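You operate a simulated robot arm through the tools that you are given. There is no shell and no other tool. Be economical: measure what you need, move in short steps, check, and stop when the job is done.

Carry out the task below with a simulated two-armed robot. There is one attempt and no reset: what you move stays moved.

TASK
Space the scarves and dividers along the rail, each under its colour mark.

The check looks at the end state, three seconds after you hand in, the way a careful person would. Anything else that was tipped, shoved, dropped, spilled or broken makes it a failure.

THE ROBOT
Two 7-joint arms with fingered hands on one trunk, on a base that drives. Base frame: it is fixed to the floor where the robot stands at the start and does not move with it; the origin is under the middle of the robot, x ahead of it, y to its left, z up. Lengths are in m, angles in rad, forces in N, time in s.
The left shoulder is at the start at [0.071, 0.172, 1.602], the right one opposite. Places, roughly: left size divider [1.2, 0.3, 1.3]; orange scarf [1.1, 0.1, 1.1]; pink scarf [1.1, 0.2, 1.1]; purple scarf [1.2, 0.4, 1.1]; right size divider [1.1, 0, 1.3]; teal scarf [1.2, 0.3, 1.1]. Payload 5 kg a hand.
The TCP of each hand is the grasp point between the finger pads, 0.043 m short of the fingertips. In the tool frame z runs along the fingers and y along their closing line. Largest opening 0.144 m; the body of the gripper starts 0.05 m behind the TCP. The gripper is a hand of 5 fingers: y runs from the thumb to the fingers, the wrist lies at [-0.021, -0.124, -0.221] in the tool frame, and closing takes about 1.5 s.
Orientation is that of the tool frame in the base frame, as [roll, pitch, yaw] about the fixed x, y, z axes, in that order (R = Rz(yaw) Ry(pitch) Rx(roll)). With the fingers straight down and the wrist toward the robot, the tool's x, y and z point along [0, 1, 0], [1, 0, 0] and [0, 0, -1] of the base frame.

THE INTERFACE
- The arms move only by the tool jog_arm. It takes "left_steps", "right_steps" or both (then of equal length, played together; a hand with none holds still); each is a list of rows, each a list of 7 numbers: the gripper command, from -1 (fully open) to 1 (shut), values between in proportion, then the shift along the base's x, y, z in units of 30 mm (1.0 is 30 mm), then the turn, a rotation vector about the base's x, y, z in units of 4 degrees (1.0 is 4 degrees). In form: [[grip, x, y, z, rx, ry, rz], ...]. A call has 1 to 20 rows; each row shifts and turns the commanded pose from where the row before left it. A call with a number of a shift or a turn outside -1 to 1 is refused whole. Rows are played at 5 a second. More than 0.05 m and 0.15 rad between two rows, or a gripper value outside its range, and nothing of the call is played. A pose out of reach is approached as far as the arm can. The call stops where the force on the tool passes 60 N (or 10 N more than at its start, if that is more) or the arm is blocked; 0.2 s more then pass. Each finger travels about 0.045 m/s and halts on what it meets, pressing with about 26 N; the grip force reading is that of the motor and also rises with nothing between the fingers. The clock runs only during rows and for 0.2 s after the last one: add rows that do not move to give the fingers time. It gives the time, the measured TCP pose, the force on the tool (base axes), the opening and the grip force at its end, in the units of the frame above (readings bear some noise), with the torque about the TCP (base axes, N m) and any sound that the robot's microphone picked up.
- Cameras (640 x 400 px; columns grow to the right, rows downward): "scene" is now at [0.1415, 0.0132, 1.8491]; the picture's right is [0.15, -0.99, 0.00], its down [-0.44, -0.07, -0.89] and it looks along [0.88, 0.14, -0.45] (base axes); focal length 287 px, centre (320, 200). "left" rides on the left gripper at [-0.086, -0.108, -0.168] in its tool frame; the picture's right is [-0.80, -0.28, 0.53], its down [0.54, -0.73, 0.42] and it looks along [0.27, 0.63, 0.73] (tool axes); focal length 275 px, centre (320, 200). "right" rides on the right gripper at [0.086, -0.108, -0.168] in its tool frame; the picture's right is [-0.80, 0.28, -0.53], its down [-0.54, -0.73, 0.42] and it looks along [-0.27, 0.63, 0.73] (tool axes); focal length 275 px, centre (320, 200). There is no depth. A picture from a camera that has moved, and an enlarged one, comes with that camera's place and axes in the base frame and with its lens.
- camera(camera): a new picture of that camera. It takes no simulated time.
- lift_body(by): slides the trunk up (or, below 0, down) by that many m; the arms and the scene camera ride with it, the base frame stays. It gives what a move gives, with no picture.
- base_move(legs): drives the robot by 1 to 6 legs, each [ahead, left, turn to the left] in m, m and rad, along the robot's own axes; the way and the turn of a leg run together, so that a leg with both is an arc; at most 1.5 m and 3.142 rad a leg. The arms and the cameras ride along, it lands a little off, and it stops where it bumps. It gives what a move gives.
- set_grasp(shape, hand): the hand has 5 fingers and takes this shape, open, in about a second: jaw (thumb against the fingers, like two jaws); tri (thumb and two fingers); tip (a fingertip pinch); poke (one finger out to press); point (the index stretched); flat (the hand flat); cup (the hand cupped); fist (a fist). The gripper value then closes the fingers along that shape, each until it touches; the sizes above hold for jaw. It gives what a move gives, with no picture.
- pan_tilt(pan, tilt): turns the head with the scene camera to pan (to the left, within 1.501 rad either way) and tilt (down, from -0.506 to 1.204), counted from straight ahead of the robot. It gives what a move gives.
- zoom(camera, box): a new picture of the part [left, top, right, bottom] of that camera's present view, enlarged. It takes no simulated time.
- job_done(): hands the job in; it is judged then, once.

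Work in short steps. Places have to be worked out from the pictures, the camera data and where the tool is seen: move nearer, look again, correct. Check each grasp and each placing, and mend what went wrong. You have 120 turns and 100 pictures in all, those below and enlarged ones among them. Open the grippers and draw the arms clear of the work before you hand the job in, unless the task says otherwise; then end with one line.

The tools are called after "Emit:" as a command line: name --argument value ..., lists and objects as JSON in quotes. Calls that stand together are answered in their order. jog_arm: Moves the arms, as the interface text tells. Its arguments: {"type":"object","properties":{"left_steps":{"type":"array","items":{"type":"array","items":{"type":"number"}}},"right_steps":{"type":"array","items":{"type":"array","items":{"type":"number"}}}},"required":[]} The other tools are called the same way: lift_body (by) slides the trunk up or down; set_grasp (shape, hand) gives the hand a shape; base_move (legs) drives the base; pan_tilt (pan, tilt) turns the head that bears the scene camera; camera (camera) takes a picture; zoom (camera, box) takes an enlarged picture of a part of a camera's view; job_done () hands the job in.

At the start:

```text
time_s: 0.0
left_eef_pos: [0.7754, 0.3883, 1.499]
left_ee_rot: [-3.141, -0.002, 1.57]
left_force: [-1.1, -0.1, 0.4]
left_ft_torque: [0.0, -0.02, -0.01]
left_opening: 0.1438
left_grip_force: 0.1
left_shape: jaw
right_eef_pos: [0.6802, -0.2047, 1.5431]
right_ee_rot: [3.141, -0.002, 1.57]
right_force: [-0.3, 0.3, -0.1]
right_ft_torque: [0.01, 0.02, 0.0]
right_opening: 0.1435
right_grip_force: 0.1
right_shape: jaw
trunk travel left (down, up): [-0.7, 0.24]
robot x, y, heading: [0.0003, -0.0019, 0.001]
head pan, tilt: [0.154, 0.466]
```

scene: 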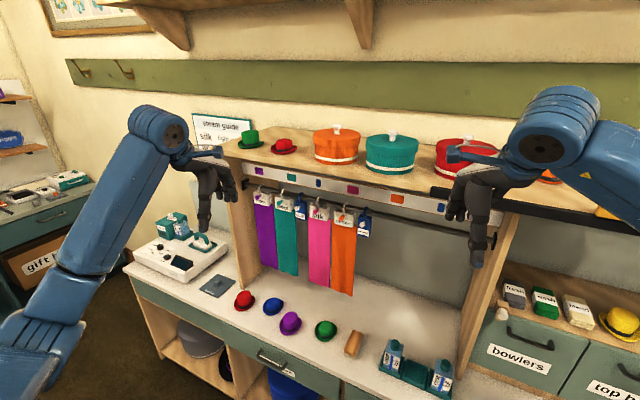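
right: 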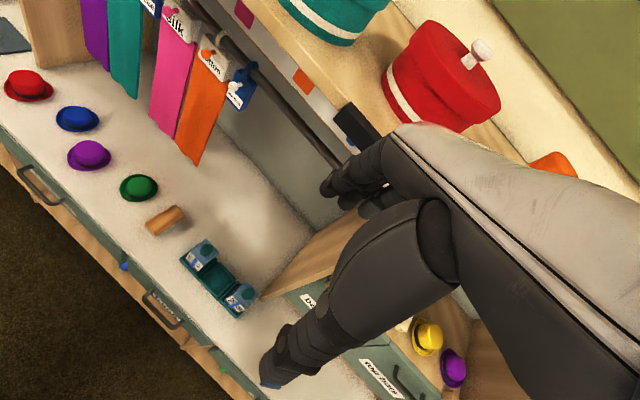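
left: 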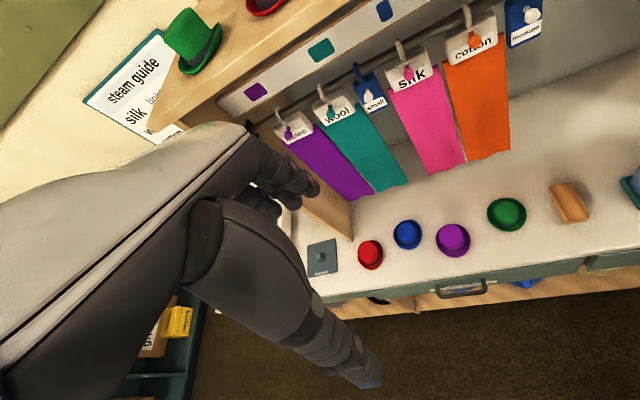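

I start by looking closely at the rail, the hangers and the colour marks.

Emit:
zoom --camera "scene" --box '[220, 140, 380, 240]'

Emit:
zoom --camera "scene" --box '[340, 140, 500, 240]'

Emit:
zoom --camera "left" --box '[220, 0, 560, 212]'

```text
4.00 times, centred on (300, 190) of scene
camera zoom: at [0.1415, 0.0132, 1.8491], right [0.15, -0.99, 0.0], down [-0.44, -0.07, -0.89], along [0.88, 0.14, -0.45], focal length 1150 px, centre (400, 240)
```

zoom: 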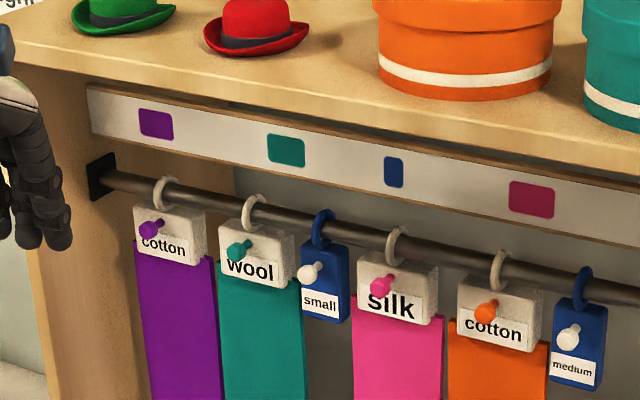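

```text
4.00 times, centred on (420, 190) of scene
camera zoom: at [0.1415, 0.0132, 1.8491], right [0.15, -0.99, 0.0], down [-0.44, -0.07, -0.89], along [0.88, 0.14, -0.45], focal length 1150 px, centre (-80, 240)
```

zoom: 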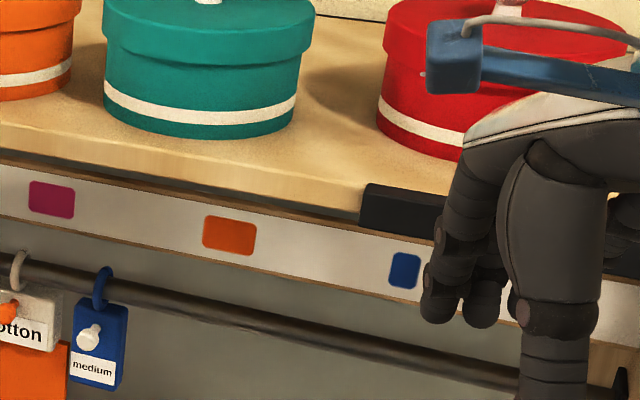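

```text
1.88 times, centred on (390, 106) of left
camera zoom: at [0.6661, 0.3028, 1.666], right [-0.28, -0.8, -0.53], down [-0.73, 0.54, -0.42], along [0.63, 0.27, -0.73], focal length 518 px, centre (188, 377)
```

zoom: 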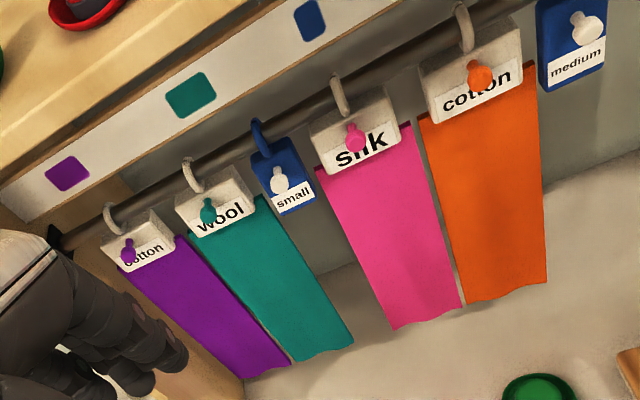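

Triangulation puts the rail rotated by about -18.5° (rightward direction u≈[-0.318,-0.948]), with knobs at z≈1.30. The item order is already right, so they only need sliding. I draw the hands back first, before driving closer.

Emit:
jog_arm --left_steps '[[-1, -1, 0, 0, 0, 0, 0], [-1, -1, 0, 0, 0, 0, 0], [-1, -1, 0, 0, 0, 0, 0], [-1, -1, 0, 0, 0, 0, 0], [-1, -1, 0, 0, 0, 0, 0], [-1, -1, 0, 0, 0, 0, 0]]' --right_steps '[[-1, -1, 0, 0, 0, 0, 0], [-1, -1, 0, 0, 0, 0, 0], [-1, -1, 0, 0, 0, 0, 0], [-1, 0, 0, 0, 0, 0, 0], [-1, 0, 0, 0, 0, 0, 0], [-1, 0, 0, 0, 0, 0, 0]]'

Emit:
set_grasp --shape "tip" --hand "right"

```text
time_s: 1.4
left_eef_pos: [0.5927, 0.3882, 1.4981]
left_ee_rot: [3.141, 0.0, 1.57]
left_force: [-0.1, -0.6, -0.8]
left_ft_torque: [-0.01, -0.06, 0.01]
left_opening: 0.1437
left_grip_force: 0.0
left_shape: jaw
right_eef_pos: [0.5883, -0.2036, 1.5442]
right_ee_rot: [3.138, -0.001, 1.571]
right_force: [-0.4, 0.6, 0.2]
right_ft_torque: [-0.01, -0.04, -0.01]
right_opening: 0.1436
right_grip_force: 0.0
right_shape: jaw
trunk travel left (down, up): [-0.7, 0.24]
robot x, y, heading: [0.0021, -0.0003, -0.001]
head pan, tilt: [0.154, 0.466]
```

```text
time_s: 2.3
left_eef_pos: [0.5961, 0.3871, 1.4968]
left_ee_rot: [3.142, 0.0, 1.571]
left_force: [1.2, 0.2, -0.6]
left_ft_torque: [0.01, 0.0, 0.02]
left_opening: 0.1436
left_grip_force: 0.0
left_shape: jaw
right_eef_pos: [0.5918, -0.2041, 1.5431]
right_ee_rot: [-3.14, 0.0, 1.571]
right_force: [0.0, -0.1, 0.0]
right_ft_torque: [-0.02, 0.0, 0.01]
right_opening: 0.144
right_grip_force: 0.0
right_shape: tip
trunk travel left (down, up): [-0.7, 0.24]
robot x, y, heading: [0.0003, 0.0009, -0.001]
head pan, tilt: [0.154, 0.466]
```

Arms are back. I turn to face the rail squarely, move left along it, and come a bit nearer.

Emit:
base_move --legs '[[0, 0, -0.322], [0, 0.42, 0], [0.12, 0, 0]]'

Emit:
pan_tilt --pan 0 --tilt 0.6

Emit:
camera --camera "scene"

```text
time_s: 6.8
left_eef_pos: [0.9249, 0.5565, 1.5002]
left_ee_rot: [3.135, -0.001, 1.255]
left_force: [-1.8, -0.1, 0.8]
left_ft_torque: [-0.04, -0.11, 0.01]
left_opening: 0.1437
left_grip_force: 0.1
left_shape: jaw
right_eef_pos: [0.7368, -0.0054, 1.547]
right_ee_rot: [3.137, 0.001, 1.255]
right_force: [-0.6, 0.2, 0.4]
right_ft_torque: [-0.06, -0.11, -0.01]
right_opening: 0.1438
right_grip_force: 0.0
right_shape: tip
trunk travel left (down, up): [-0.7, 0.24]
robot x, y, heading: [0.2446, 0.3731, -0.313]
head pan, tilt: [0.154, 0.466]
```

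```text
time_s: 7.5
left_eef_pos: [0.9285, 0.5559, 1.5001]
left_ee_rot: [3.139, 0.0, 1.254]
left_force: [0.6, 0.1, -0.4]
left_ft_torque: [0.01, -0.04, 0.01]
left_opening: 0.1438
left_grip_force: 0.0
left_shape: jaw
right_eef_pos: [0.7394, -0.0068, 1.5445]
right_ee_rot: [3.138, -0.001, 1.255]
right_force: [0.4, -1.0, 0.8]
right_ft_torque: [-0.05, -0.04, -0.02]
right_opening: 0.144
right_grip_force: 0.0
right_shape: tip
trunk travel left (down, up): [-0.7, 0.24]
robot x, y, heading: [0.2433, 0.3689, -0.317]
head pan, tilt: [0.0, 0.6]
```

```text
93 pictures are left
camera scene: at [0.3733, 0.3276, 1.8374], right [-0.31, -0.95, 0.0], down [-0.54, 0.17, -0.83], along [0.79, -0.26, -0.56], focal length 287 px, centre (320, 200)
```

scene: 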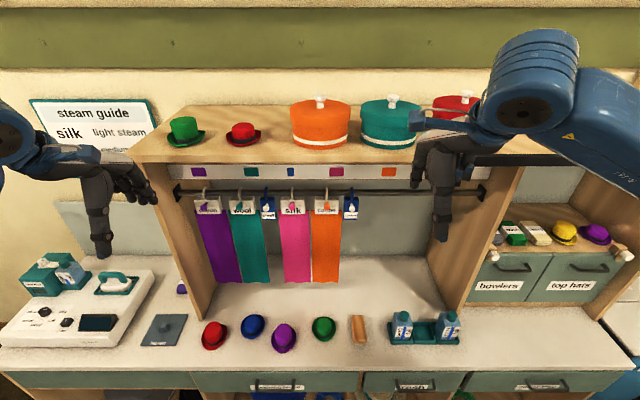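

The view is now square to the rail. I bring the right hand to a stand-off in front of the medium divider's knob, pitching the fingers forward by 48°.

Emit:
jog_arm --right_steps '[[-1, 0.358, 0.195, -0.556, -0.316, -0.948, 0], [-1, 0.358, 0.195, -0.556, -0.316, -0.948, 0], [-1, 0.358, 0.195, -0.556, -0.316, -0.948, 0], [-1, 0.358, 0.195, -0.556, -0.316, -0.948, 0], [-1, 0.358, 0.195, -0.556, -0.316, -0.948, 0], [-1, 0.358, 0.195, -0.556, -0.316, -0.948, 0], [-1, 0.358, 0.195, -0.556, -0.316, -0.948, 0], [-1, 0.358, 0.195, -0.556, -0.316, -0.948, 0], [-1, 0.358, 0.195, -0.556, -0.316, -0.948, 0], [-1, 0.358, 0.195, -0.556, -0.316, -0.948, 0], [-1, 0.358, 0.195, -0.556, -0.316, -0.948, 0], [-1, 0.358, 0.195, -0.556, -0.316, -0.948, 0], [-1, 0, 0, 0, 0, 0, 0]]'

Emit:
camera --camera "scene"

Emit:
camera --camera "right"

```text
time_s: 10.3
left_eef_pos: [0.9325, 0.5587, 1.4975]
left_ee_rot: [3.141, 0.001, 1.257]
left_force: [0.9, -0.5, -0.7]
left_ft_torque: [-0.06, -0.02, 0.04]
left_opening: 0.1441
left_grip_force: 0.0
left_shape: jaw
right_eef_pos: [0.8647, 0.1191, 1.3838]
right_ee_rot: [2.413, 0.002, 1.285]
right_force: [0.4, 0.7, 0.7]
right_ft_torque: [-0.05, -0.02, -0.05]
right_opening: 0.1439
right_grip_force: 0.0
right_shape: tip
right hand out of reach, approached as far as the arm can: row 8, 9, 10, 11, 12
trunk travel left (down, up): [-0.7, 0.24]
robot x, y, heading: [0.2423, 0.3726, -0.314]
head pan, tilt: [0.0, 0.6]
```

```text
92 pictures are left
camera scene: at [0.3774, 0.3313, 1.8371], right [-0.31, -0.95, 0.0], down [-0.54, 0.17, -0.83], along [0.78, -0.26, -0.56], focal length 287 px, centre (320, 200)
```

scene: 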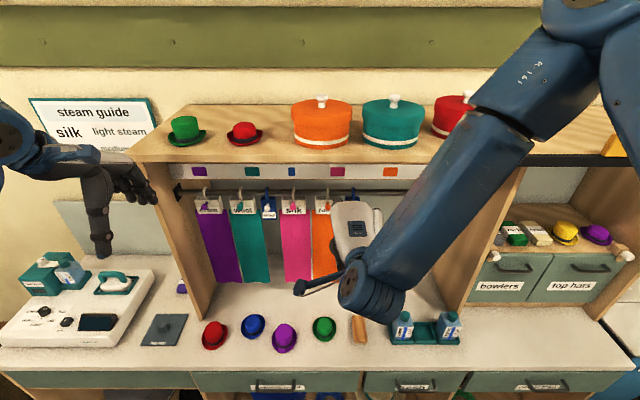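

```text
91 pictures are left
camera right: at [0.7035, 0.2563, 1.4362], right [-0.36, -0.72, 0.59], down [-0.4, -0.45, -0.8], along [0.84, -0.53, -0.13], focal length 275 px, centre (320, 200)
```

right: 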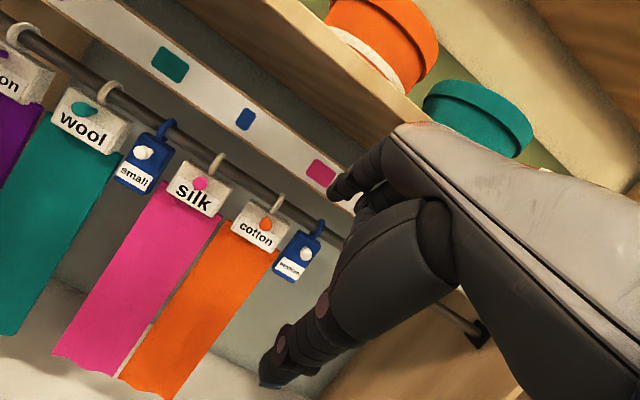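

The arm stops at about 42° pitch. Closing across the knob along the rail suits better anyway, so I rotate the hand about its finger axis until the jaw line lies along the rail, with the wrist on the right.

Emit:
jog_arm --right_steps '[[-1, 0, 0, 0, -0.636, 0.207, 0.743], [-1, 0, 0, 0, -0.636, 0.207, 0.743], [-1, 0, 0, 0, -0.636, 0.207, 0.743], [-1, 0, 0, 0, -0.636, 0.207, 0.743], [-1, 0, 0, 0, -0.636, 0.207, 0.743], [-1, 0, 0, 0, -0.636, 0.207, 0.743], [-1, 0, 0, 0, -0.636, 0.207, 0.743], [-1, 0, 0, 0, -0.636, 0.207, 0.743], [-1, 0, 0, 0, -0.636, 0.207, 0.743], [-1, 0, 0, 0, -0.636, 0.207, 0.743], [-1, 0, 0, 0, -0.636, 0.207, 0.743], [-1, 0, 0, 0, -0.636, 0.207, 0.743], [-1, 0, 0, 0, -0.636, 0.207, 0.743], [-1, 0, 0, 0, -0.636, 0.207, 0.743], [-1, 0, 0, 0, -0.636, 0.207, 0.743], [-1, 0, 0, 0, -0.636, 0.207, 0.743], [-1, 0, 0, 0, -0.636, 0.207, 0.743], [-1, 0, 0, 0, -0.636, 0.207, 0.743], [-1, 0, 0, 0, -0.636, 0.207, 0.743], [-1, 0, 0, 0, -0.636, 0.207, 0.743]]'

Emit:
camera --camera "scene"

Emit:
camera --camera "right"

```text
time_s: 14.5
left_eef_pos: [0.9316, 0.5522, 1.4986]
left_ee_rot: [3.142, -0.002, 1.256]
left_force: [0.2, -1.8, -0.8]
left_ft_torque: [0.08, 0.05, -0.01]
left_opening: 0.1437
left_grip_force: 0.1
left_shape: jaw
right_eef_pos: [0.8563, 0.243, 1.4506]
right_ee_rot: [2.667, 0.548, 2.047]
right_force: [0.0, -0.5, -0.8]
right_ft_torque: [0.06, 0.01, 0.07]
right_opening: 0.1439
right_grip_force: 0.0
right_shape: tip
right hand out of reach, approached as far as the arm can: row 1, 2, 3, 4, 5, 6, 7, 8, 9, 10, 11, 12, 13, 14, 15, 16, 17
trunk travel left (down, up): [-0.7, 0.24]
robot x, y, heading: [0.2449, 0.3683, -0.32]
head pan, tilt: [0.0, 0.6]
```

```text
90 pictures are left
camera scene: at [0.3777, 0.3241, 1.8368], right [-0.31, -0.95, 0.0], down [-0.54, 0.18, -0.82], along [0.78, -0.26, -0.57], focal length 287 px, centre (320, 200)
```

scene: 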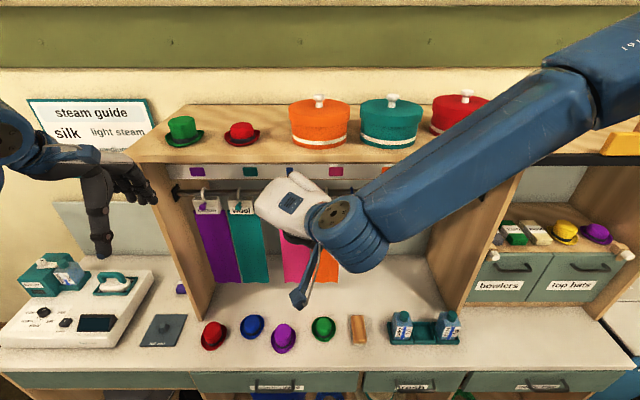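

```text
89 pictures are left
camera right: at [0.6445, 0.276, 1.4909], right [0.17, -0.32, 0.93], down [-0.02, -0.95, -0.32], along [0.98, 0.04, -0.17], focal length 275 px, centre (320, 200)
```

right: 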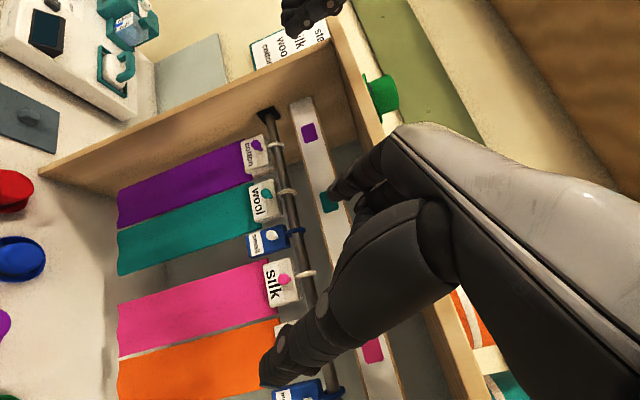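

The hand now has tool z about forward-down, with roughly 37° of roll still missing. I continue turning while moving right and down towards the medium divider.

Emit:
jog_arm --right_steps '[[-1, -0.178, -0.527, -0.333, -0.618, 0.202, 0.759], [-1, -0.178, -0.527, -0.333, -0.618, 0.202, 0.759], [-1, -0.178, -0.527, -0.333, -0.618, 0.202, 0.759], [-1, -0.178, -0.527, -0.333, -0.618, 0.202, 0.759], [-1, -0.178, -0.527, -0.333, -0.618, 0.202, 0.759], [-1, -0.178, -0.527, -0.333, -0.618, 0.202, 0.759], [-1, -0.178, -0.527, -0.333, -0.618, 0.202, 0.759], [-1, -0.178, -0.527, -0.333, -0.618, 0.202, 0.759], [-1, -0.178, -0.527, -0.333, -0.618, 0.202, 0.759], [-1, 0, 0, 0, 0, 0, 0]]'

Emit:
camera --camera "right"

```text
time_s: 16.7
left_eef_pos: [0.9322, 0.5543, 1.4979]
left_ee_rot: [-3.141, 0.0, 1.254]
left_force: [-0.1, -0.7, 1.5]
left_ft_torque: [-0.03, 0.01, -0.02]
left_opening: 0.1437
left_grip_force: 0.1
left_shape: jaw
right_eef_pos: [0.8075, 0.1033, 1.3628]
right_ee_rot: [3.129, 0.709, 2.807]
right_force: [0.1, -0.9, 0.3]
right_ft_torque: [0.02, 0.01, 0.01]
right_opening: 0.144
right_grip_force: 0.0
right_shape: tip
trunk travel left (down, up): [-0.7, 0.24]
robot x, y, heading: [0.2452, 0.3698, -0.316]
head pan, tilt: [0.0, 0.6]
```

```text
88 pictures are left
camera right: at [0.6081, 0.056, 1.4322], right [0.33, 0.18, 0.93], down [0.42, -0.91, 0.03], along [0.84, 0.38, -0.38], focal length 275 px, centre (320, 200)
```

right: 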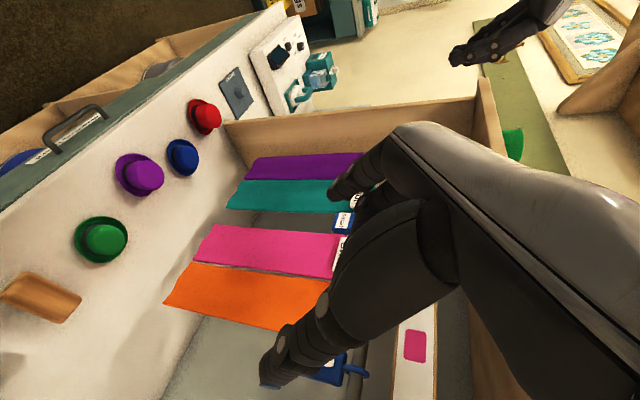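

The jaw line is now along the rail. I check with the scene camera.

Emit:
zoom --camera "scene" --box '[160, 140, 480, 340]'

```text
2.00 times, centred on (320, 240) of scene
camera zoom: at [0.3774, 0.3268, 1.837], right [-0.31, -0.95, 0.0], down [-0.54, 0.18, -0.82], along [0.78, -0.26, -0.57], focal length 575 px, centre (320, 120)
```

zoom: 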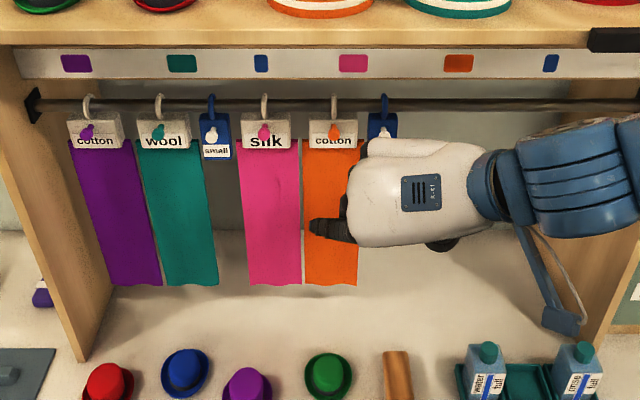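

The scene view shows everything clearly. Measured slides to the right: medium ≈0.25, orange ≈0.19, pink ≈0.14, small ≈0.08, teal ≈0.045, and purple about 0.01 to the left. I half close the hand and advance to just in front of the medium divider's knob.

Emit:
jog_arm --right_steps '[[0, 0.814, -0.369, -0.062, 0, 0, 0], [0, 0.814, -0.369, -0.062, 0, 0, 0], [0, 0.814, -0.369, -0.062, 0, 0, 0], [0, 0.814, -0.369, -0.062, 0, 0, 0], [0, 0.814, -0.369, -0.062, 0, 0, 0], [0, 0.814, -0.369, -0.062, 0, 0, 0], [0, 0.814, -0.369, -0.062, 0, 0, 0], [0, 0, 0, 0, 0, 0, 0]]'

Emit:
zoom --camera "scene" --box '[260, 140, 420, 240]'

Emit:
camera --camera "right"

```text
time_s: 18.5
left_eef_pos: [0.9317, 0.5534, 1.4971]
left_ee_rot: [-3.14, 0.0, 1.257]
left_force: [-0.7, -0.8, 0.4]
left_ft_torque: [0.02, 0.01, 0.0]
left_opening: 0.1439
left_grip_force: 0.0
left_shape: jaw
right_eef_pos: [0.9786, 0.0251, 1.3477]
right_ee_rot: [3.129, 0.709, 2.809]
right_force: [-0.2, -0.4, 0.0]
right_ft_torque: [-0.04, 0.01, -0.02]
right_opening: 0.0724
right_grip_force: 0.1
right_shape: tip
trunk travel left (down, up): [-0.7, 0.24]
robot x, y, heading: [0.2481, 0.368, -0.319]
head pan, tilt: [0.0, 0.6]
```

```text
4.00 times, centred on (340, 190) of scene
camera zoom: at [0.3771, 0.3261, 1.837], right [-0.31, -0.95, 0.0], down [-0.54, 0.18, -0.82], along [0.78, -0.26, -0.57], focal length 1150 px, centre (240, 240)
```

zoom: 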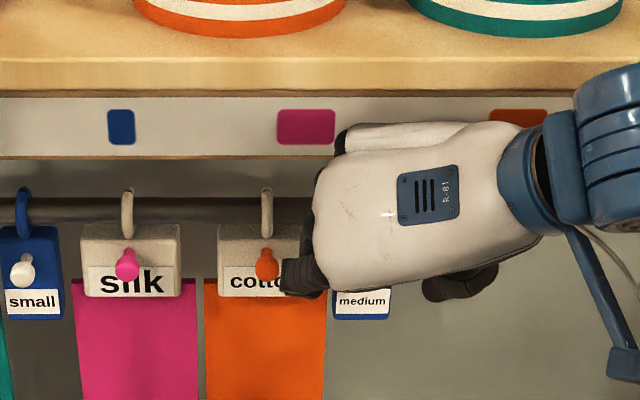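

```text
85 pictures are left
camera right: at [0.7791, -0.0213, 1.4185], right [0.33, 0.18, 0.93], down [0.42, -0.91, 0.02], along [0.84, 0.38, -0.38], focal length 275 px, centre (320, 200)
```

right: 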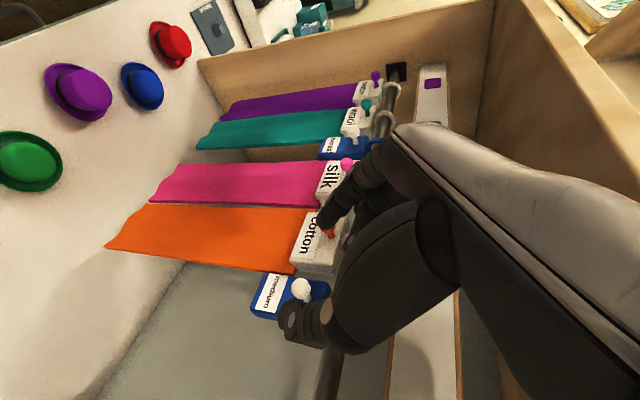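

The knob is ahead between the thumb and finger. I advance 5 cm forward and down 2.5 cm so the fingertips straddle it.

Emit:
jog_arm --right_steps '[[0.15, 0.527, -0.177, -0.278, 0, 0, 0], [0.15, 0.527, -0.177, -0.278, 0, 0, 0], [0.15, 0.527, -0.177, -0.278, 0, 0, 0], [0.15, 0, 0, 0, 0, 0, 0]]'

Emit:
camera --camera "right"

Emit:
zoom --camera "scene" --box '[260, 140, 420, 240]'

```text
time_s: 19.5
left_eef_pos: [0.9301, 0.5551, 1.4984]
left_ee_rot: [-3.141, 0.001, 1.255]
left_force: [0.0, -1.0, 0.6]
left_ft_torque: [-0.02, -0.01, 0.01]
left_opening: 0.1437
left_grip_force: 0.1
left_shape: jaw
right_eef_pos: [1.0259, 0.0109, 1.323]
right_ee_rot: [3.125, 0.708, 2.806]
right_force: [-0.4, -0.6, 0.6]
right_ft_torque: [0.01, 0.02, 0.01]
right_opening: 0.0617
right_grip_force: 0.0
right_shape: tip
trunk travel left (down, up): [-0.7, 0.24]
robot x, y, heading: [0.248, 0.3705, -0.318]
head pan, tilt: [0.0, 0.6]
```

```text
84 pictures are left
camera right: at [0.8254, -0.0365, 1.3933], right [0.33, 0.18, 0.93], down [0.42, -0.91, 0.02], along [0.84, 0.38, -0.38], focal length 275 px, centre (320, 200)
```

right: 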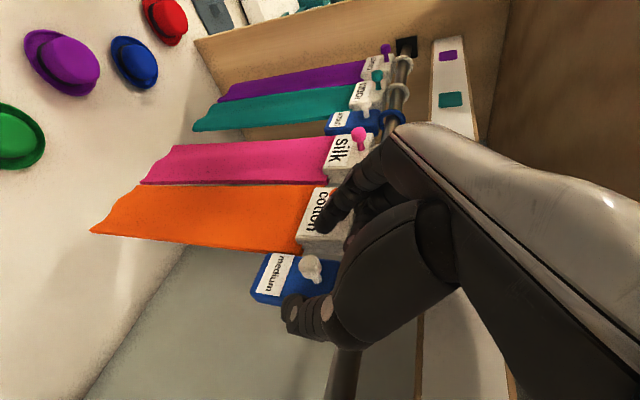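

```text
4.00 times, centred on (340, 190) of scene
camera zoom: at [0.3766, 0.3264, 1.8369], right [-0.31, -0.95, 0.0], down [-0.54, 0.18, -0.83], along [0.78, -0.26, -0.56], focal length 1150 px, centre (240, 240)
```

zoom: 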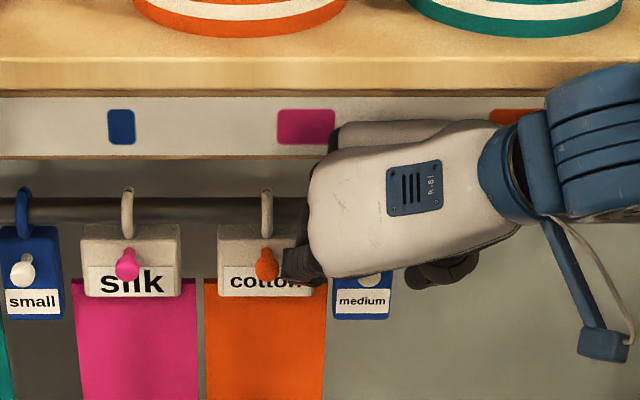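

The knob lies at the fingertip centre in the wrist view. I close on it.

Emit:
jog_arm --right_steps '[[0.6, 0, 0, 0, 0, 0, 0], [1, 0, 0, 0, 0, 0, 0], [1, 0, 0, 0, 0, 0, 0], [1, 0, 0, 0, 0, 0, 0], [1, 0, 0, 0, 0, 0, 0], [1, 0, 0, 0, 0, 0, 0], [1, 0, 0, 0, 0, 0, 0]]'

Emit:
camera --camera "right"

Emit:
zoom --camera "scene" --box '[260, 140, 420, 240]'

```text
time_s: 21.1
left_eef_pos: [0.9314, 0.5541, 1.4976]
left_ee_rot: [-3.141, 0.001, 1.255]
left_force: [-0.2, 0.1, 0.3]
left_ft_torque: [0.02, -0.01, 0.03]
left_opening: 0.1437
left_grip_force: 0.0
left_shape: jaw
right_eef_pos: [1.0257, 0.0097, 1.3221]
right_ee_rot: [3.129, 0.709, 2.81]
right_force: [1.7, 0.1, 0.4]
right_ft_torque: [-0.01, -0.03, 0.0]
right_opening: 0.0125
right_grip_force: 25.8
right_shape: tip
trunk travel left (down, up): [-0.7, 0.24]
robot x, y, heading: [0.2444, 0.372, -0.317]
head pan, tilt: [0.0, 0.6]
```

```text
82 pictures are left
camera right: at [0.8254, -0.0365, 1.3934], right [0.33, 0.18, 0.93], down [0.42, -0.91, 0.02], along [0.84, 0.38, -0.38], focal length 275 px, centre (320, 200)
```

right: 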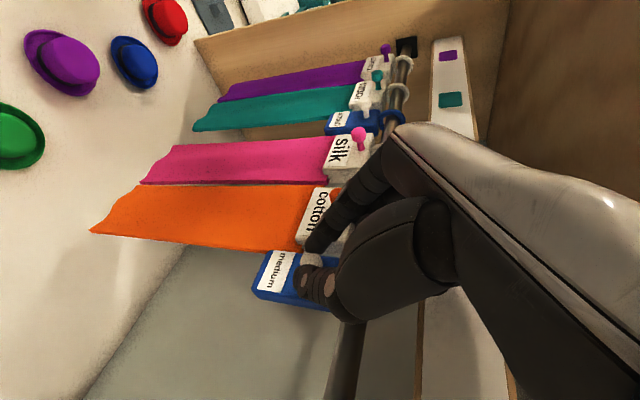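

```text
4.00 times, centred on (340, 190) of scene
camera zoom: at [0.3767, 0.3262, 1.8369], right [-0.31, -0.95, 0.0], down [-0.54, 0.18, -0.83], along [0.78, -0.26, -0.56], focal length 1150 px, centre (240, 240)
```

zoom: 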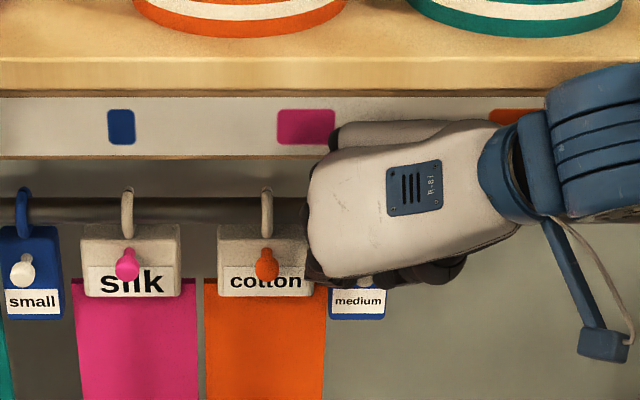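

Gripped (12.5 mm). I slide it right along the rail by 15 cm first and check.

Emit:
jog_arm --right_steps '[[1, -0.159, -0.474, 0, 0, 0, 0], [1, -0.159, -0.474, 0, 0, 0, 0], [1, -0.159, -0.474, 0, 0, 0, 0], [1, -0.159, -0.474, 0, 0, 0, 0], [1, -0.159, -0.474, 0, 0, 0, 0], [1, -0.159, -0.474, 0, 0, 0, 0], [1, -0.159, -0.474, 0, 0, 0, 0], [1, -0.159, -0.474, 0, 0, 0, 0], [1, -0.159, -0.474, 0, 0, 0, 0], [1, -0.159, -0.474, 0, 0, 0, 0], [1, 0, 0, 0, 0, 0, 0]]'

Emit:
camera --camera "right"

Emit:
zoom --camera "scene" --box '[260, 120, 500, 270]'

```text
time_s: 23.7
left_eef_pos: [0.9187, 0.6013, 1.5037]
left_ee_rot: [3.132, 0.006, 1.296]
left_force: [-1.6, -2.2, 1.3]
left_ft_torque: [0.23, -0.05, 0.06]
left_opening: 0.1438
left_grip_force: 0.0
left_shape: jaw
right_eef_pos: [0.9781, -0.0367, 1.3151]
right_ee_rot: [3.126, 0.672, 2.912]
right_force: [2.8, -9.9, 3.3]
right_ft_torque: [0.96, 0.51, 0.58]
right_opening: 0.0119
right_grip_force: 25.9
right_shape: tip
trunk travel left (down, up): [-0.7, 0.24]
robot x, y, heading: [0.2499, 0.3804, -0.276]
head pan, tilt: [0.0, 0.6]
stopped in row 11 (right hand): the arm was blocked; the commanded pose is now the measured one
```

```text
80 pictures are left
camera right: at [0.7861, -0.1058, 1.3899], right [0.34, 0.2, 0.92], down [0.51, -0.86, 0.0], along [0.79, 0.47, -0.4], focal length 275 px, centre (320, 200)
```

right: 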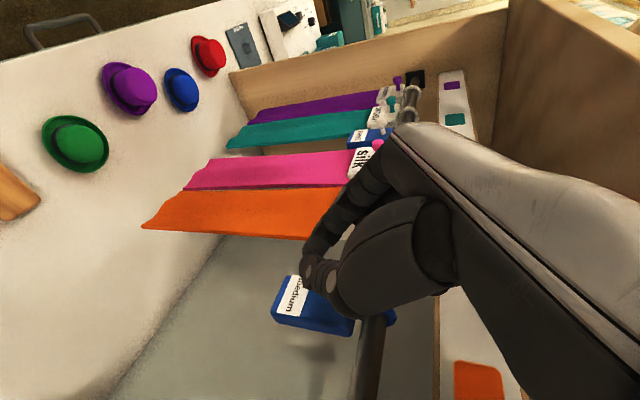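

```text
2.67 times, centred on (380, 195) of scene
camera zoom: at [0.3738, 0.3547, 1.8412], right [-0.27, -0.96, 0.01], down [-0.54, 0.15, -0.83], along [0.8, -0.23, -0.56], focal length 766 px, centre (160, 213)
```

zoom: 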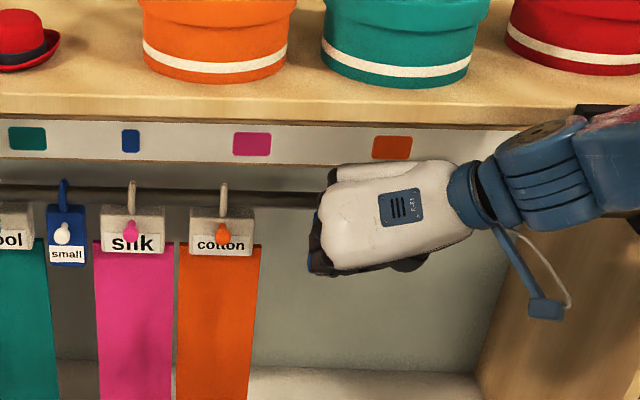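

The hand was blocked after about 6 cm, with only 10 N at the tool and the base turned slightly, so probably the arm itself touches something. I look at the whole scene.

Emit:
pan_tilt --pan -0.5 --tilt 0.5

Emit:
camera --camera "scene"

```text
time_s: 24.6
left_eef_pos: [0.92, 0.5875, 1.5013]
left_ee_rot: [3.133, 0.003, 1.288]
left_force: [-0.2, 0.0, -1.0]
left_ft_torque: [0.01, 0.06, -0.03]
left_opening: 0.1438
left_grip_force: 0.1
left_shape: jaw
right_eef_pos: [0.9723, -0.0652, 1.3081]
right_ee_rot: [3.125, 0.675, 2.881]
right_force: [-0.7, 0.0, 0.6]
right_ft_torque: [-0.01, -0.04, 0.01]
right_opening: 0.0117
right_grip_force: 26.1
right_shape: tip
trunk travel left (down, up): [-0.7, 0.24]
robot x, y, heading: [0.2509, 0.3781, -0.282]
head pan, tilt: [-0.499, 0.499]
```

```text
78 pictures are left
camera scene: at [0.3499, 0.3049, 1.8469], right [-0.7, -0.71, 0.0], down [-0.33, 0.33, -0.88], along [0.63, -0.62, -0.47], focal length 287 px, centre (320, 200)
```

scene: 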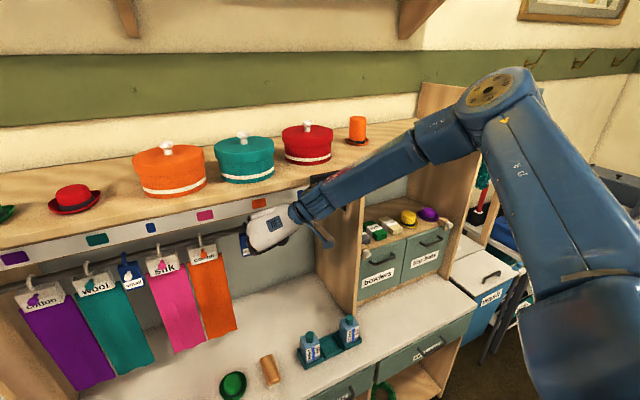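

The forearm runs nearly parallel to the shelf edge and likely touches the black edge piece. The divider has moved with no remaining force. I release, back out, and then shift the base to the right.

Emit:
jog_arm --right_steps '[[0.2, 0, 0, 0, 0, 0, 0], [0.2, 0, 0, 0, 0, 0, 0], [0.2, 0, 0, 0, 0, 0, 0], [0.2, -0.527, 0.177, 0.278, 0, 0, 0], [0.2, -0.527, 0.177, 0.278, 0, 0, 0], [0.2, -0.527, 0.177, 0.278, 0, 0, 0], [0, -0.9, 0.3, 0, 0, 0, 0], [0, -0.9, 0.3, 0, 0, 0, 0], [0, -0.9, 0.3, 0, 0, 0, 0], [0, -0.9, 0.3, 0, 0, 0, 0], [0, -0.9, 0.3, 0, 0, 0, 0]]'

Emit:
camera --camera "scene"

```text
time_s: 27.0
left_eef_pos: [0.9291, 0.5843, 1.4983]
left_ee_rot: [3.141, 0.001, 1.289]
left_force: [-0.1, -0.2, -0.8]
left_ft_torque: [0.01, 0.01, 0.02]
left_opening: 0.1437
left_grip_force: 0.1
left_shape: jaw
right_eef_pos: [0.8282, 0.0206, 1.3189]
right_ee_rot: [3.12, 0.673, 2.879]
right_force: [0.6, 0.5, 0.3]
right_ft_torque: [-0.01, -0.03, 0.0]
right_opening: 0.0718
right_grip_force: 0.1
right_shape: tip
right hand out of reach, approached as far as the arm can: row 5, 6, 7, 8
trunk travel left (down, up): [-0.7, 0.24]
robot x, y, heading: [0.2479, 0.3791, -0.281]
head pan, tilt: [-0.499, 0.499]
```

```text
77 pictures are left
camera scene: at [0.3625, 0.2979, 1.8461], right [-0.7, -0.71, 0.0], down [-0.34, 0.34, -0.88], along [0.62, -0.62, -0.48], focal length 287 px, centre (320, 200)
```

scene: 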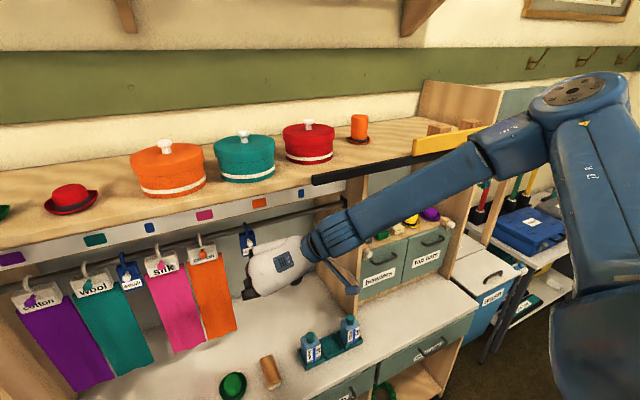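

There is a black bar with a yellow handle standing out from the shelf, around [0.87,-0.17,1.53], and its place agrees with the first pictures. I look closer at this obstacle.

Emit:
zoom --camera "scene" --box '[290, 80, 530, 230]'

Emit:
zoom --camera "scene" --box '[160, 180, 320, 280]'

```text
2.67 times, centred on (410, 155) of scene
camera zoom: at [0.3625, 0.2979, 1.8461], right [-0.7, -0.71, 0.0], down [-0.34, 0.34, -0.88], along [0.62, -0.62, -0.48], focal length 766 px, centre (80, 320)
```

zoom: 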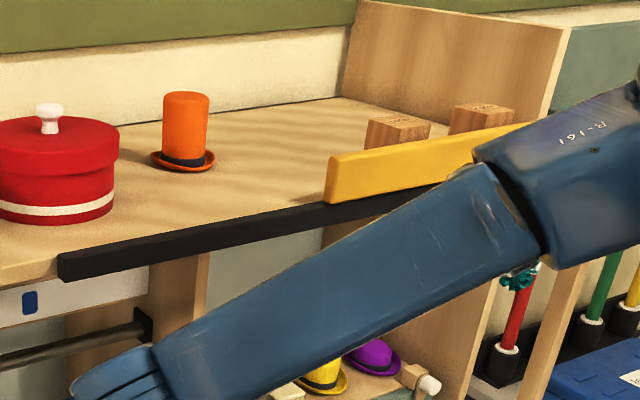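

```text
4.00 times, centred on (240, 230) of scene
camera zoom: at [0.3625, 0.2979, 1.8461], right [-0.7, -0.71, 0.0], down [-0.34, 0.34, -0.88], along [0.62, -0.62, -0.48], focal length 1150 px, centre (640, 80)
```

zoom: 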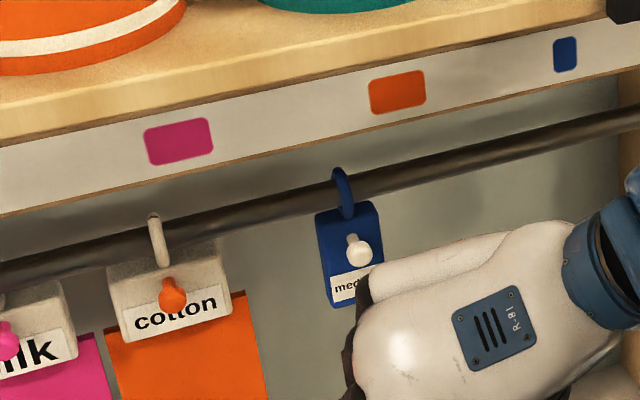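

It is a fixed-looking bar in front of the shelf, and a forearm coming from the right will always foul it. The left hand, with its forearm from the left, fits better for the right-hand items, with the trunk lower so the fingers point more level. First I back off, square up and shift right.

Emit:
base_move --legs '[[-0.22, 0, 0], [0, 0, -0.04], [0, -0.3, 0]]'

Emit:
lift_body --by -0.25

Emit:
pan_tilt --pan 0 --tilt 0.4

Emit:
camera --camera "scene"

```text
time_s: 28.6
left_eef_pos: [0.7496, 0.6395, 1.4978]
left_ee_rot: [-3.141, 0.0, 1.296]
left_force: [-1.0, -0.1, 0.3]
left_ft_torque: [0.04, -0.07, 0.02]
left_opening: 0.1438
left_grip_force: 0.1
left_shape: jaw
right_eef_pos: [0.6515, 0.0759, 1.3178]
right_ee_rot: [3.122, 0.672, 2.885]
right_force: [-0.2, -0.8, 0.5]
right_ft_torque: [0.01, -0.04, -0.01]
right_opening: 0.0717
right_grip_force: 0.1
right_shape: tip
trunk travel left (down, up): [-0.7, 0.24]
robot x, y, heading: [0.0757, 0.4309, -0.28]
head pan, tilt: [-0.499, 0.499]
stopped in leg 1: the robot was blocked; the commanded pose is now the measured one
```

```text
time_s: 31.2
left_eef_pos: [0.7505, 0.64, 1.247]
left_ee_rot: [-3.14, 0.001, 1.296]
left_force: [-0.3, -0.1, 0.1]
left_ft_torque: [0.03, 0.0, -0.01]
left_opening: 0.1438
left_grip_force: 0.2
left_shape: jaw
right_eef_pos: [0.6523, 0.076, 1.0681]
right_ee_rot: [3.122, 0.672, 2.885]
right_force: [-0.7, -1.1, -0.2]
right_ft_torque: [0.02, 0.0, -0.01]
right_opening: 0.0717
right_grip_force: 0.1
right_shape: tip
trunk travel left (down, up): [-0.45, 0.49]
robot x, y, heading: [0.072, 0.427, -0.271]
head pan, tilt: [-0.499, 0.499]
```

```text
time_s: 32.1
left_eef_pos: [0.7514, 0.6409, 1.2469]
left_ee_rot: [-3.14, 0.003, 1.294]
left_force: [-0.9, 0.1, -0.7]
left_ft_torque: [0.0, 0.01, 0.0]
left_opening: 0.1441
left_grip_force: 0.1
left_shape: jaw
right_eef_pos: [0.6523, 0.0765, 1.0685]
right_ee_rot: [3.122, 0.67, 2.885]
right_force: [0.2, 0.6, 0.2]
right_ft_torque: [-0.01, 0.01, -0.01]
right_opening: 0.0717
right_grip_force: 0.0
right_shape: tip
trunk travel left (down, up): [-0.45, 0.49]
robot x, y, heading: [0.0747, 0.4309, -0.271]
head pan, tilt: [0.0, 0.4]
```

```text
74 pictures are left
camera scene: at [0.211, 0.39, 1.6052], right [-0.27, -0.96, 0.0], down [-0.38, 0.11, -0.92], along [0.89, -0.25, -0.39], focal length 287 px, centre (320, 200)
```

scene: 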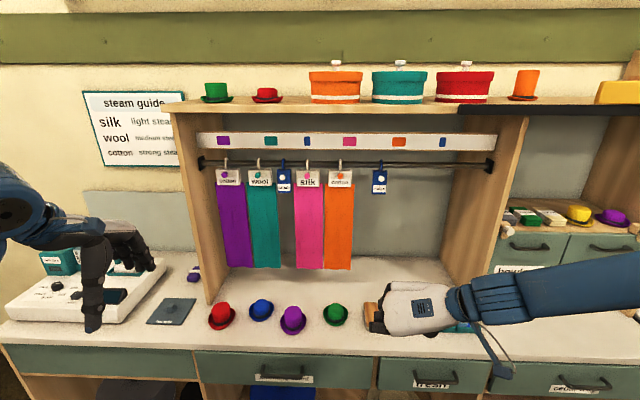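

Backing was blocked by something behind, so I ease forward a bit, square up and go right.

Emit:
base_move --legs '[[0.04, 0, 0], [0, 0, -0.05], [0.02, -0.3, 0]]'

Emit:
camera --camera "scene"

```text
time_s: 35.0
left_eef_pos: [0.7251, 0.302, 1.2463]
left_ee_rot: [-3.14, 0.0, 1.238]
left_force: [-0.8, -0.3, 0.6]
left_ft_torque: [0.0, -0.02, 0.0]
left_opening: 0.1441
left_grip_force: 0.1
left_shape: jaw
right_eef_pos: [0.5936, -0.2549, 1.067]
right_ee_rot: [3.123, 0.671, 2.829]
right_force: [-0.2, -0.4, 0.1]
right_ft_torque: [-0.03, -0.01, -0.01]
right_opening: 0.0719
right_grip_force: 0.0
right_shape: tip
trunk travel left (down, up): [-0.45, 0.49]
robot x, y, heading: [0.0338, 0.1287, -0.332]
head pan, tilt: [0.0, 0.4]
```

```text
73 pictures are left
camera scene: at [0.1712, 0.0843, 1.6052], right [-0.33, -0.95, 0.0], down [-0.37, 0.13, -0.92], along [0.87, -0.3, -0.39], focal length 287 px, centre (320, 200)
```

scene: 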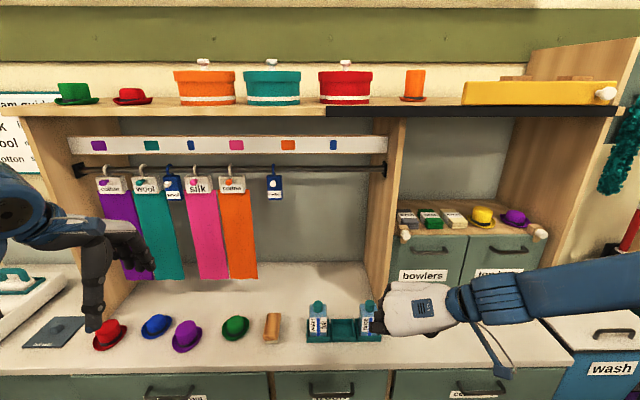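

Clear view: the bar is the front edge of the right-hand shelf section. Now I prepare the left hand: tip shape, and turn it so the jaw line lies along the rail with the wrist on the left.

Emit:
set_grasp --shape "tip" --hand "left"

Emit:
jog_arm --left_steps '[[-1, 0, 0, 0.1, 0, 0, -1], [-1, 0, 0, 0.1, 0, 0, -1], [-1, 0, 0, 0.1, 0, 0, -1], [-1, 0, 0, 0.1, 0, 0, -1], [-1, 0, 0, 0.1, 0, 0, -1], [-1, 0, 0, 0.1, 0, 0, -1], [-1, 0, 0, 0.1, 0, 0, -1], [-1, 0, 0, 0.1, 0, 0, -1], [-1, 0, 0, 0.1, 0, 0, -1], [-1, 0, 0, 0.1, 0, 0, -1], [-1, 0, 0, 0.1, 0, 0, -1], [-1, 0, 0, 0.1, 0, 0, -1], [-1, 0, 0, 0.1, 0, 0, -1], [-1, 0, 0, 0.1, 0, 0, -1], [-1, 0, 0, 0.1, 0, 0, -1], [-1, 0, 0, 0.1, 0, 0, -1], [-1, 0, 0, 0.1, 0, 0, -1], [-1, 0, 0, 0.1, 0, 0, -1], [-1, 0, 0, 0.1, 0, 0, -1], [-1, 0, 0, 0.1, 0, 0, -1]]'

```text
time_s: 36.0
left_eef_pos: [0.724, 0.3018, 1.2468]
left_ee_rot: [-3.139, 0.0, 1.239]
left_force: [0.3, 0.0, 0.9]
left_ft_torque: [-0.01, -0.02, 0.03]
left_opening: 0.1436
left_grip_force: 0.1
left_shape: tip
right_eef_pos: [0.5938, -0.2555, 1.0676]
right_ee_rot: [3.122, 0.67, 2.828]
right_force: [0.6, -0.5, -0.3]
right_ft_torque: [0.02, -0.04, 0.01]
right_opening: 0.0718
right_grip_force: 0.1
right_shape: tip
trunk travel left (down, up): [-0.45, 0.49]
robot x, y, heading: [0.0371, 0.1289, -0.33]
head pan, tilt: [0.0, 0.4]
```

```text
time_s: 40.1
left_eef_pos: [0.724, 0.3033, 1.3072]
left_ee_rot: [-3.14, 0.002, -0.159]
left_force: [-0.2, -0.2, -0.6]
left_ft_torque: [0.0, -0.03, 0.01]
left_opening: 0.1439
left_grip_force: 0.1
left_shape: tip
right_eef_pos: [0.5941, -0.2557, 1.0677]
right_ee_rot: [3.121, 0.671, 2.827]
right_force: [-0.4, 0.4, -0.6]
right_ft_torque: [-0.03, 0.0, 0.01]
right_opening: 0.0718
right_grip_force: 0.1
right_shape: tip
trunk travel left (down, up): [-0.45, 0.49]
robot x, y, heading: [0.0337, 0.1301, -0.333]
head pan, tilt: [0.0, 0.4]
```

Yaw went well. I finish the yaw, then pitch the fingers forward while moving towards the medium divider.

Emit:
jog_arm --left_steps '[[-0.5, 0, 0, 0, 0, 0, -1], [0, 0, 0, 0, 0, 0, -1], [0, 0, 0, 0, 0, 0, -0.36], [0, 0.06, -0.54, 0, -0.318, -0.948, 0], [0, 0.06, -0.54, 0, -0.318, -0.948, 0], [0, 0.06, -0.54, 0, -0.318, -0.948, 0], [0, 0.06, -0.54, 0, -0.318, -0.948, 0], [0, 0.06, -0.54, 0, -0.318, -0.948, 0], [0, 0.06, -0.54, 0, -0.318, -0.948, 0], [0, 0.06, -0.54, 0, -0.318, -0.948, 0], [0, 0.06, -0.54, 0, -0.318, -0.948, 0], [0, 0.06, -0.54, 0, -0.318, -0.948, 0], [0, 0.06, -0.54, 0, -0.318, -0.948, 0], [0, 0.06, -0.54, 0, -0.318, -0.948, 0], [0, 0.06, -0.54, 0, -0.318, -0.948, 0], [0, 0.06, -0.54, 0, -0.318, -0.948, 0], [0, 0.06, -0.54, 0, -0.318, -0.948, 0], [0, 0.06, -0.54, 0, -0.318, -0.948, 0], [0, 0.06, -0.54, 0, -0.318, -0.948, 0], [0, 0, 0, 0, 0, 0, 0]]'

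Emit:
camera --camera "scene"

Emit:
camera --camera "left"

```text
time_s: 44.4
left_eef_pos: [0.753, 0.0422, 1.3059]
left_ee_rot: [-3.141, -1.115, -0.321]
left_force: [1.0, -1.1, 0.4]
left_ft_torque: [-0.02, -0.01, -0.02]
left_opening: 0.0726
left_grip_force: 0.0
left_shape: tip
right_eef_pos: [0.5928, -0.2547, 1.0678]
right_ee_rot: [3.124, 0.669, 2.828]
right_force: [0.0, -0.3, 0.7]
right_ft_torque: [-0.04, -0.01, -0.05]
right_opening: 0.0719
right_grip_force: 0.2
right_shape: tip
trunk travel left (down, up): [-0.45, 0.49]
robot x, y, heading: [0.0348, 0.1279, -0.337]
head pan, tilt: [0.0, 0.4]
```

```text
72 pictures are left
camera scene: at [0.1705, 0.0833, 1.6052], right [-0.33, -0.95, 0.0], down [-0.37, 0.13, -0.92], along [0.87, -0.3, -0.39], focal length 287 px, centre (320, 200)
```

scene: 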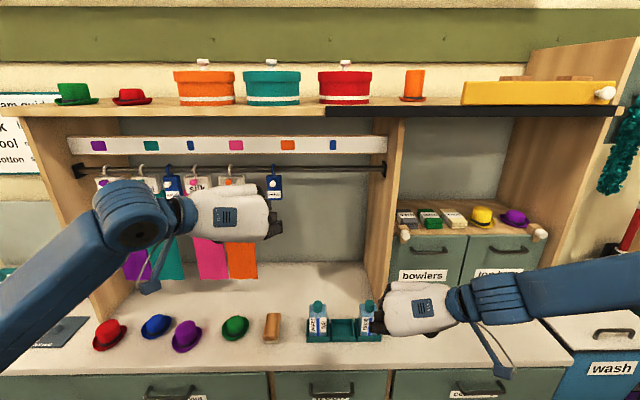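

```text
71 pictures are left
camera left: at [0.6082, 0.2045, 1.3031], right [0.21, 0.23, -0.95], down [0.82, 0.49, 0.3], along [0.54, -0.84, -0.08], focal length 275 px, centre (320, 200)
```

left: 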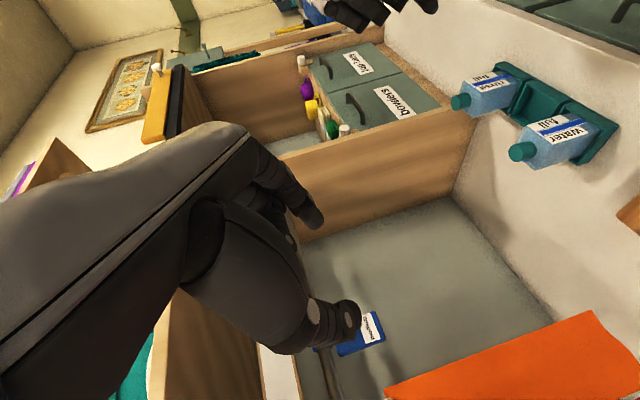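

The left hand reaches the pose. Before driving forward I raise the right hand away from the bottles, then take a close look.

Emit:
jog_arm --right_steps '[[0, 0, 0, 1, 0, 0, 0], [0, 0, 0, 1, 0, 0, 0], [0, 0, 0, 1, 0, 0, 0], [0, 0, 0, 1, 0, 0, 0], [0, 0, 0, 1, 0, 0, 0]]'

Emit:
base_move --legs '[[0.12, 0, 0.012]]'

Emit:
zoom --camera "scene" --box '[60, 110, 380, 310]'

Emit:
camera --camera "left"

```text
time_s: 45.5
left_eef_pos: [0.7527, 0.0444, 1.3063]
left_ee_rot: [-3.14, -1.115, -0.322]
left_force: [-0.5, -0.3, 0.4]
left_ft_torque: [-0.02, -0.01, -0.03]
left_opening: 0.0725
left_grip_force: 0.0
left_shape: tip
right_eef_pos: [0.6018, -0.1976, 1.1869]
right_ee_rot: [3.122, 0.677, 2.825]
right_force: [0.5, 1.3, 0.4]
right_ft_torque: [-0.05, 0.01, -0.03]
right_opening: 0.0718
right_grip_force: 0.0
right_shape: tip
right hand out of reach, approached as far as the arm can: row 1, 2, 3, 4, 5
trunk travel left (down, up): [-0.45, 0.49]
robot x, y, heading: [0.035, 0.1304, -0.334]
head pan, tilt: [0.0, 0.4]
```

```text
time_s: 46.8
left_eef_pos: [0.8657, 0.0104, 1.3072]
left_ee_rot: [-3.141, -1.117, -0.313]
left_force: [0.3, -1.1, -0.1]
left_ft_torque: [0.04, 0.0, -0.03]
left_opening: 0.0726
left_grip_force: 0.0
left_shape: tip
right_eef_pos: [0.7178, -0.2327, 1.1856]
right_ee_rot: [3.12, 0.676, 2.833]
right_force: [-0.4, -0.1, 0.8]
right_ft_torque: [0.0, -0.03, 0.0]
right_opening: 0.0715
right_grip_force: 0.0
right_shape: tip
trunk travel left (down, up): [-0.45, 0.49]
robot x, y, heading: [0.149, 0.0916, -0.325]
head pan, tilt: [0.0, 0.4]
```

```text
2.00 times, centred on (220, 210) of scene
camera zoom: at [0.2834, 0.0461, 1.6054], right [-0.32, -0.95, 0.0], down [-0.37, 0.12, -0.92], along [0.87, -0.29, -0.39], focal length 575 px, centre (520, 180)
```

zoom: 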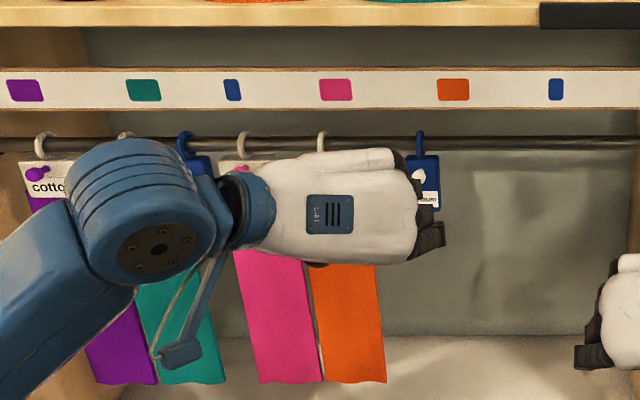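

```text
69 pictures are left
camera left: at [0.7202, 0.1715, 1.3039], right [0.21, 0.23, -0.95], down [0.81, 0.5, 0.3], along [0.54, -0.83, -0.08], focal length 275 px, centre (320, 200)
```

left: 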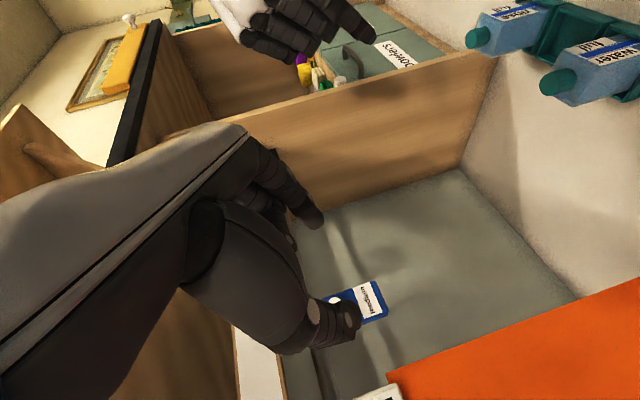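

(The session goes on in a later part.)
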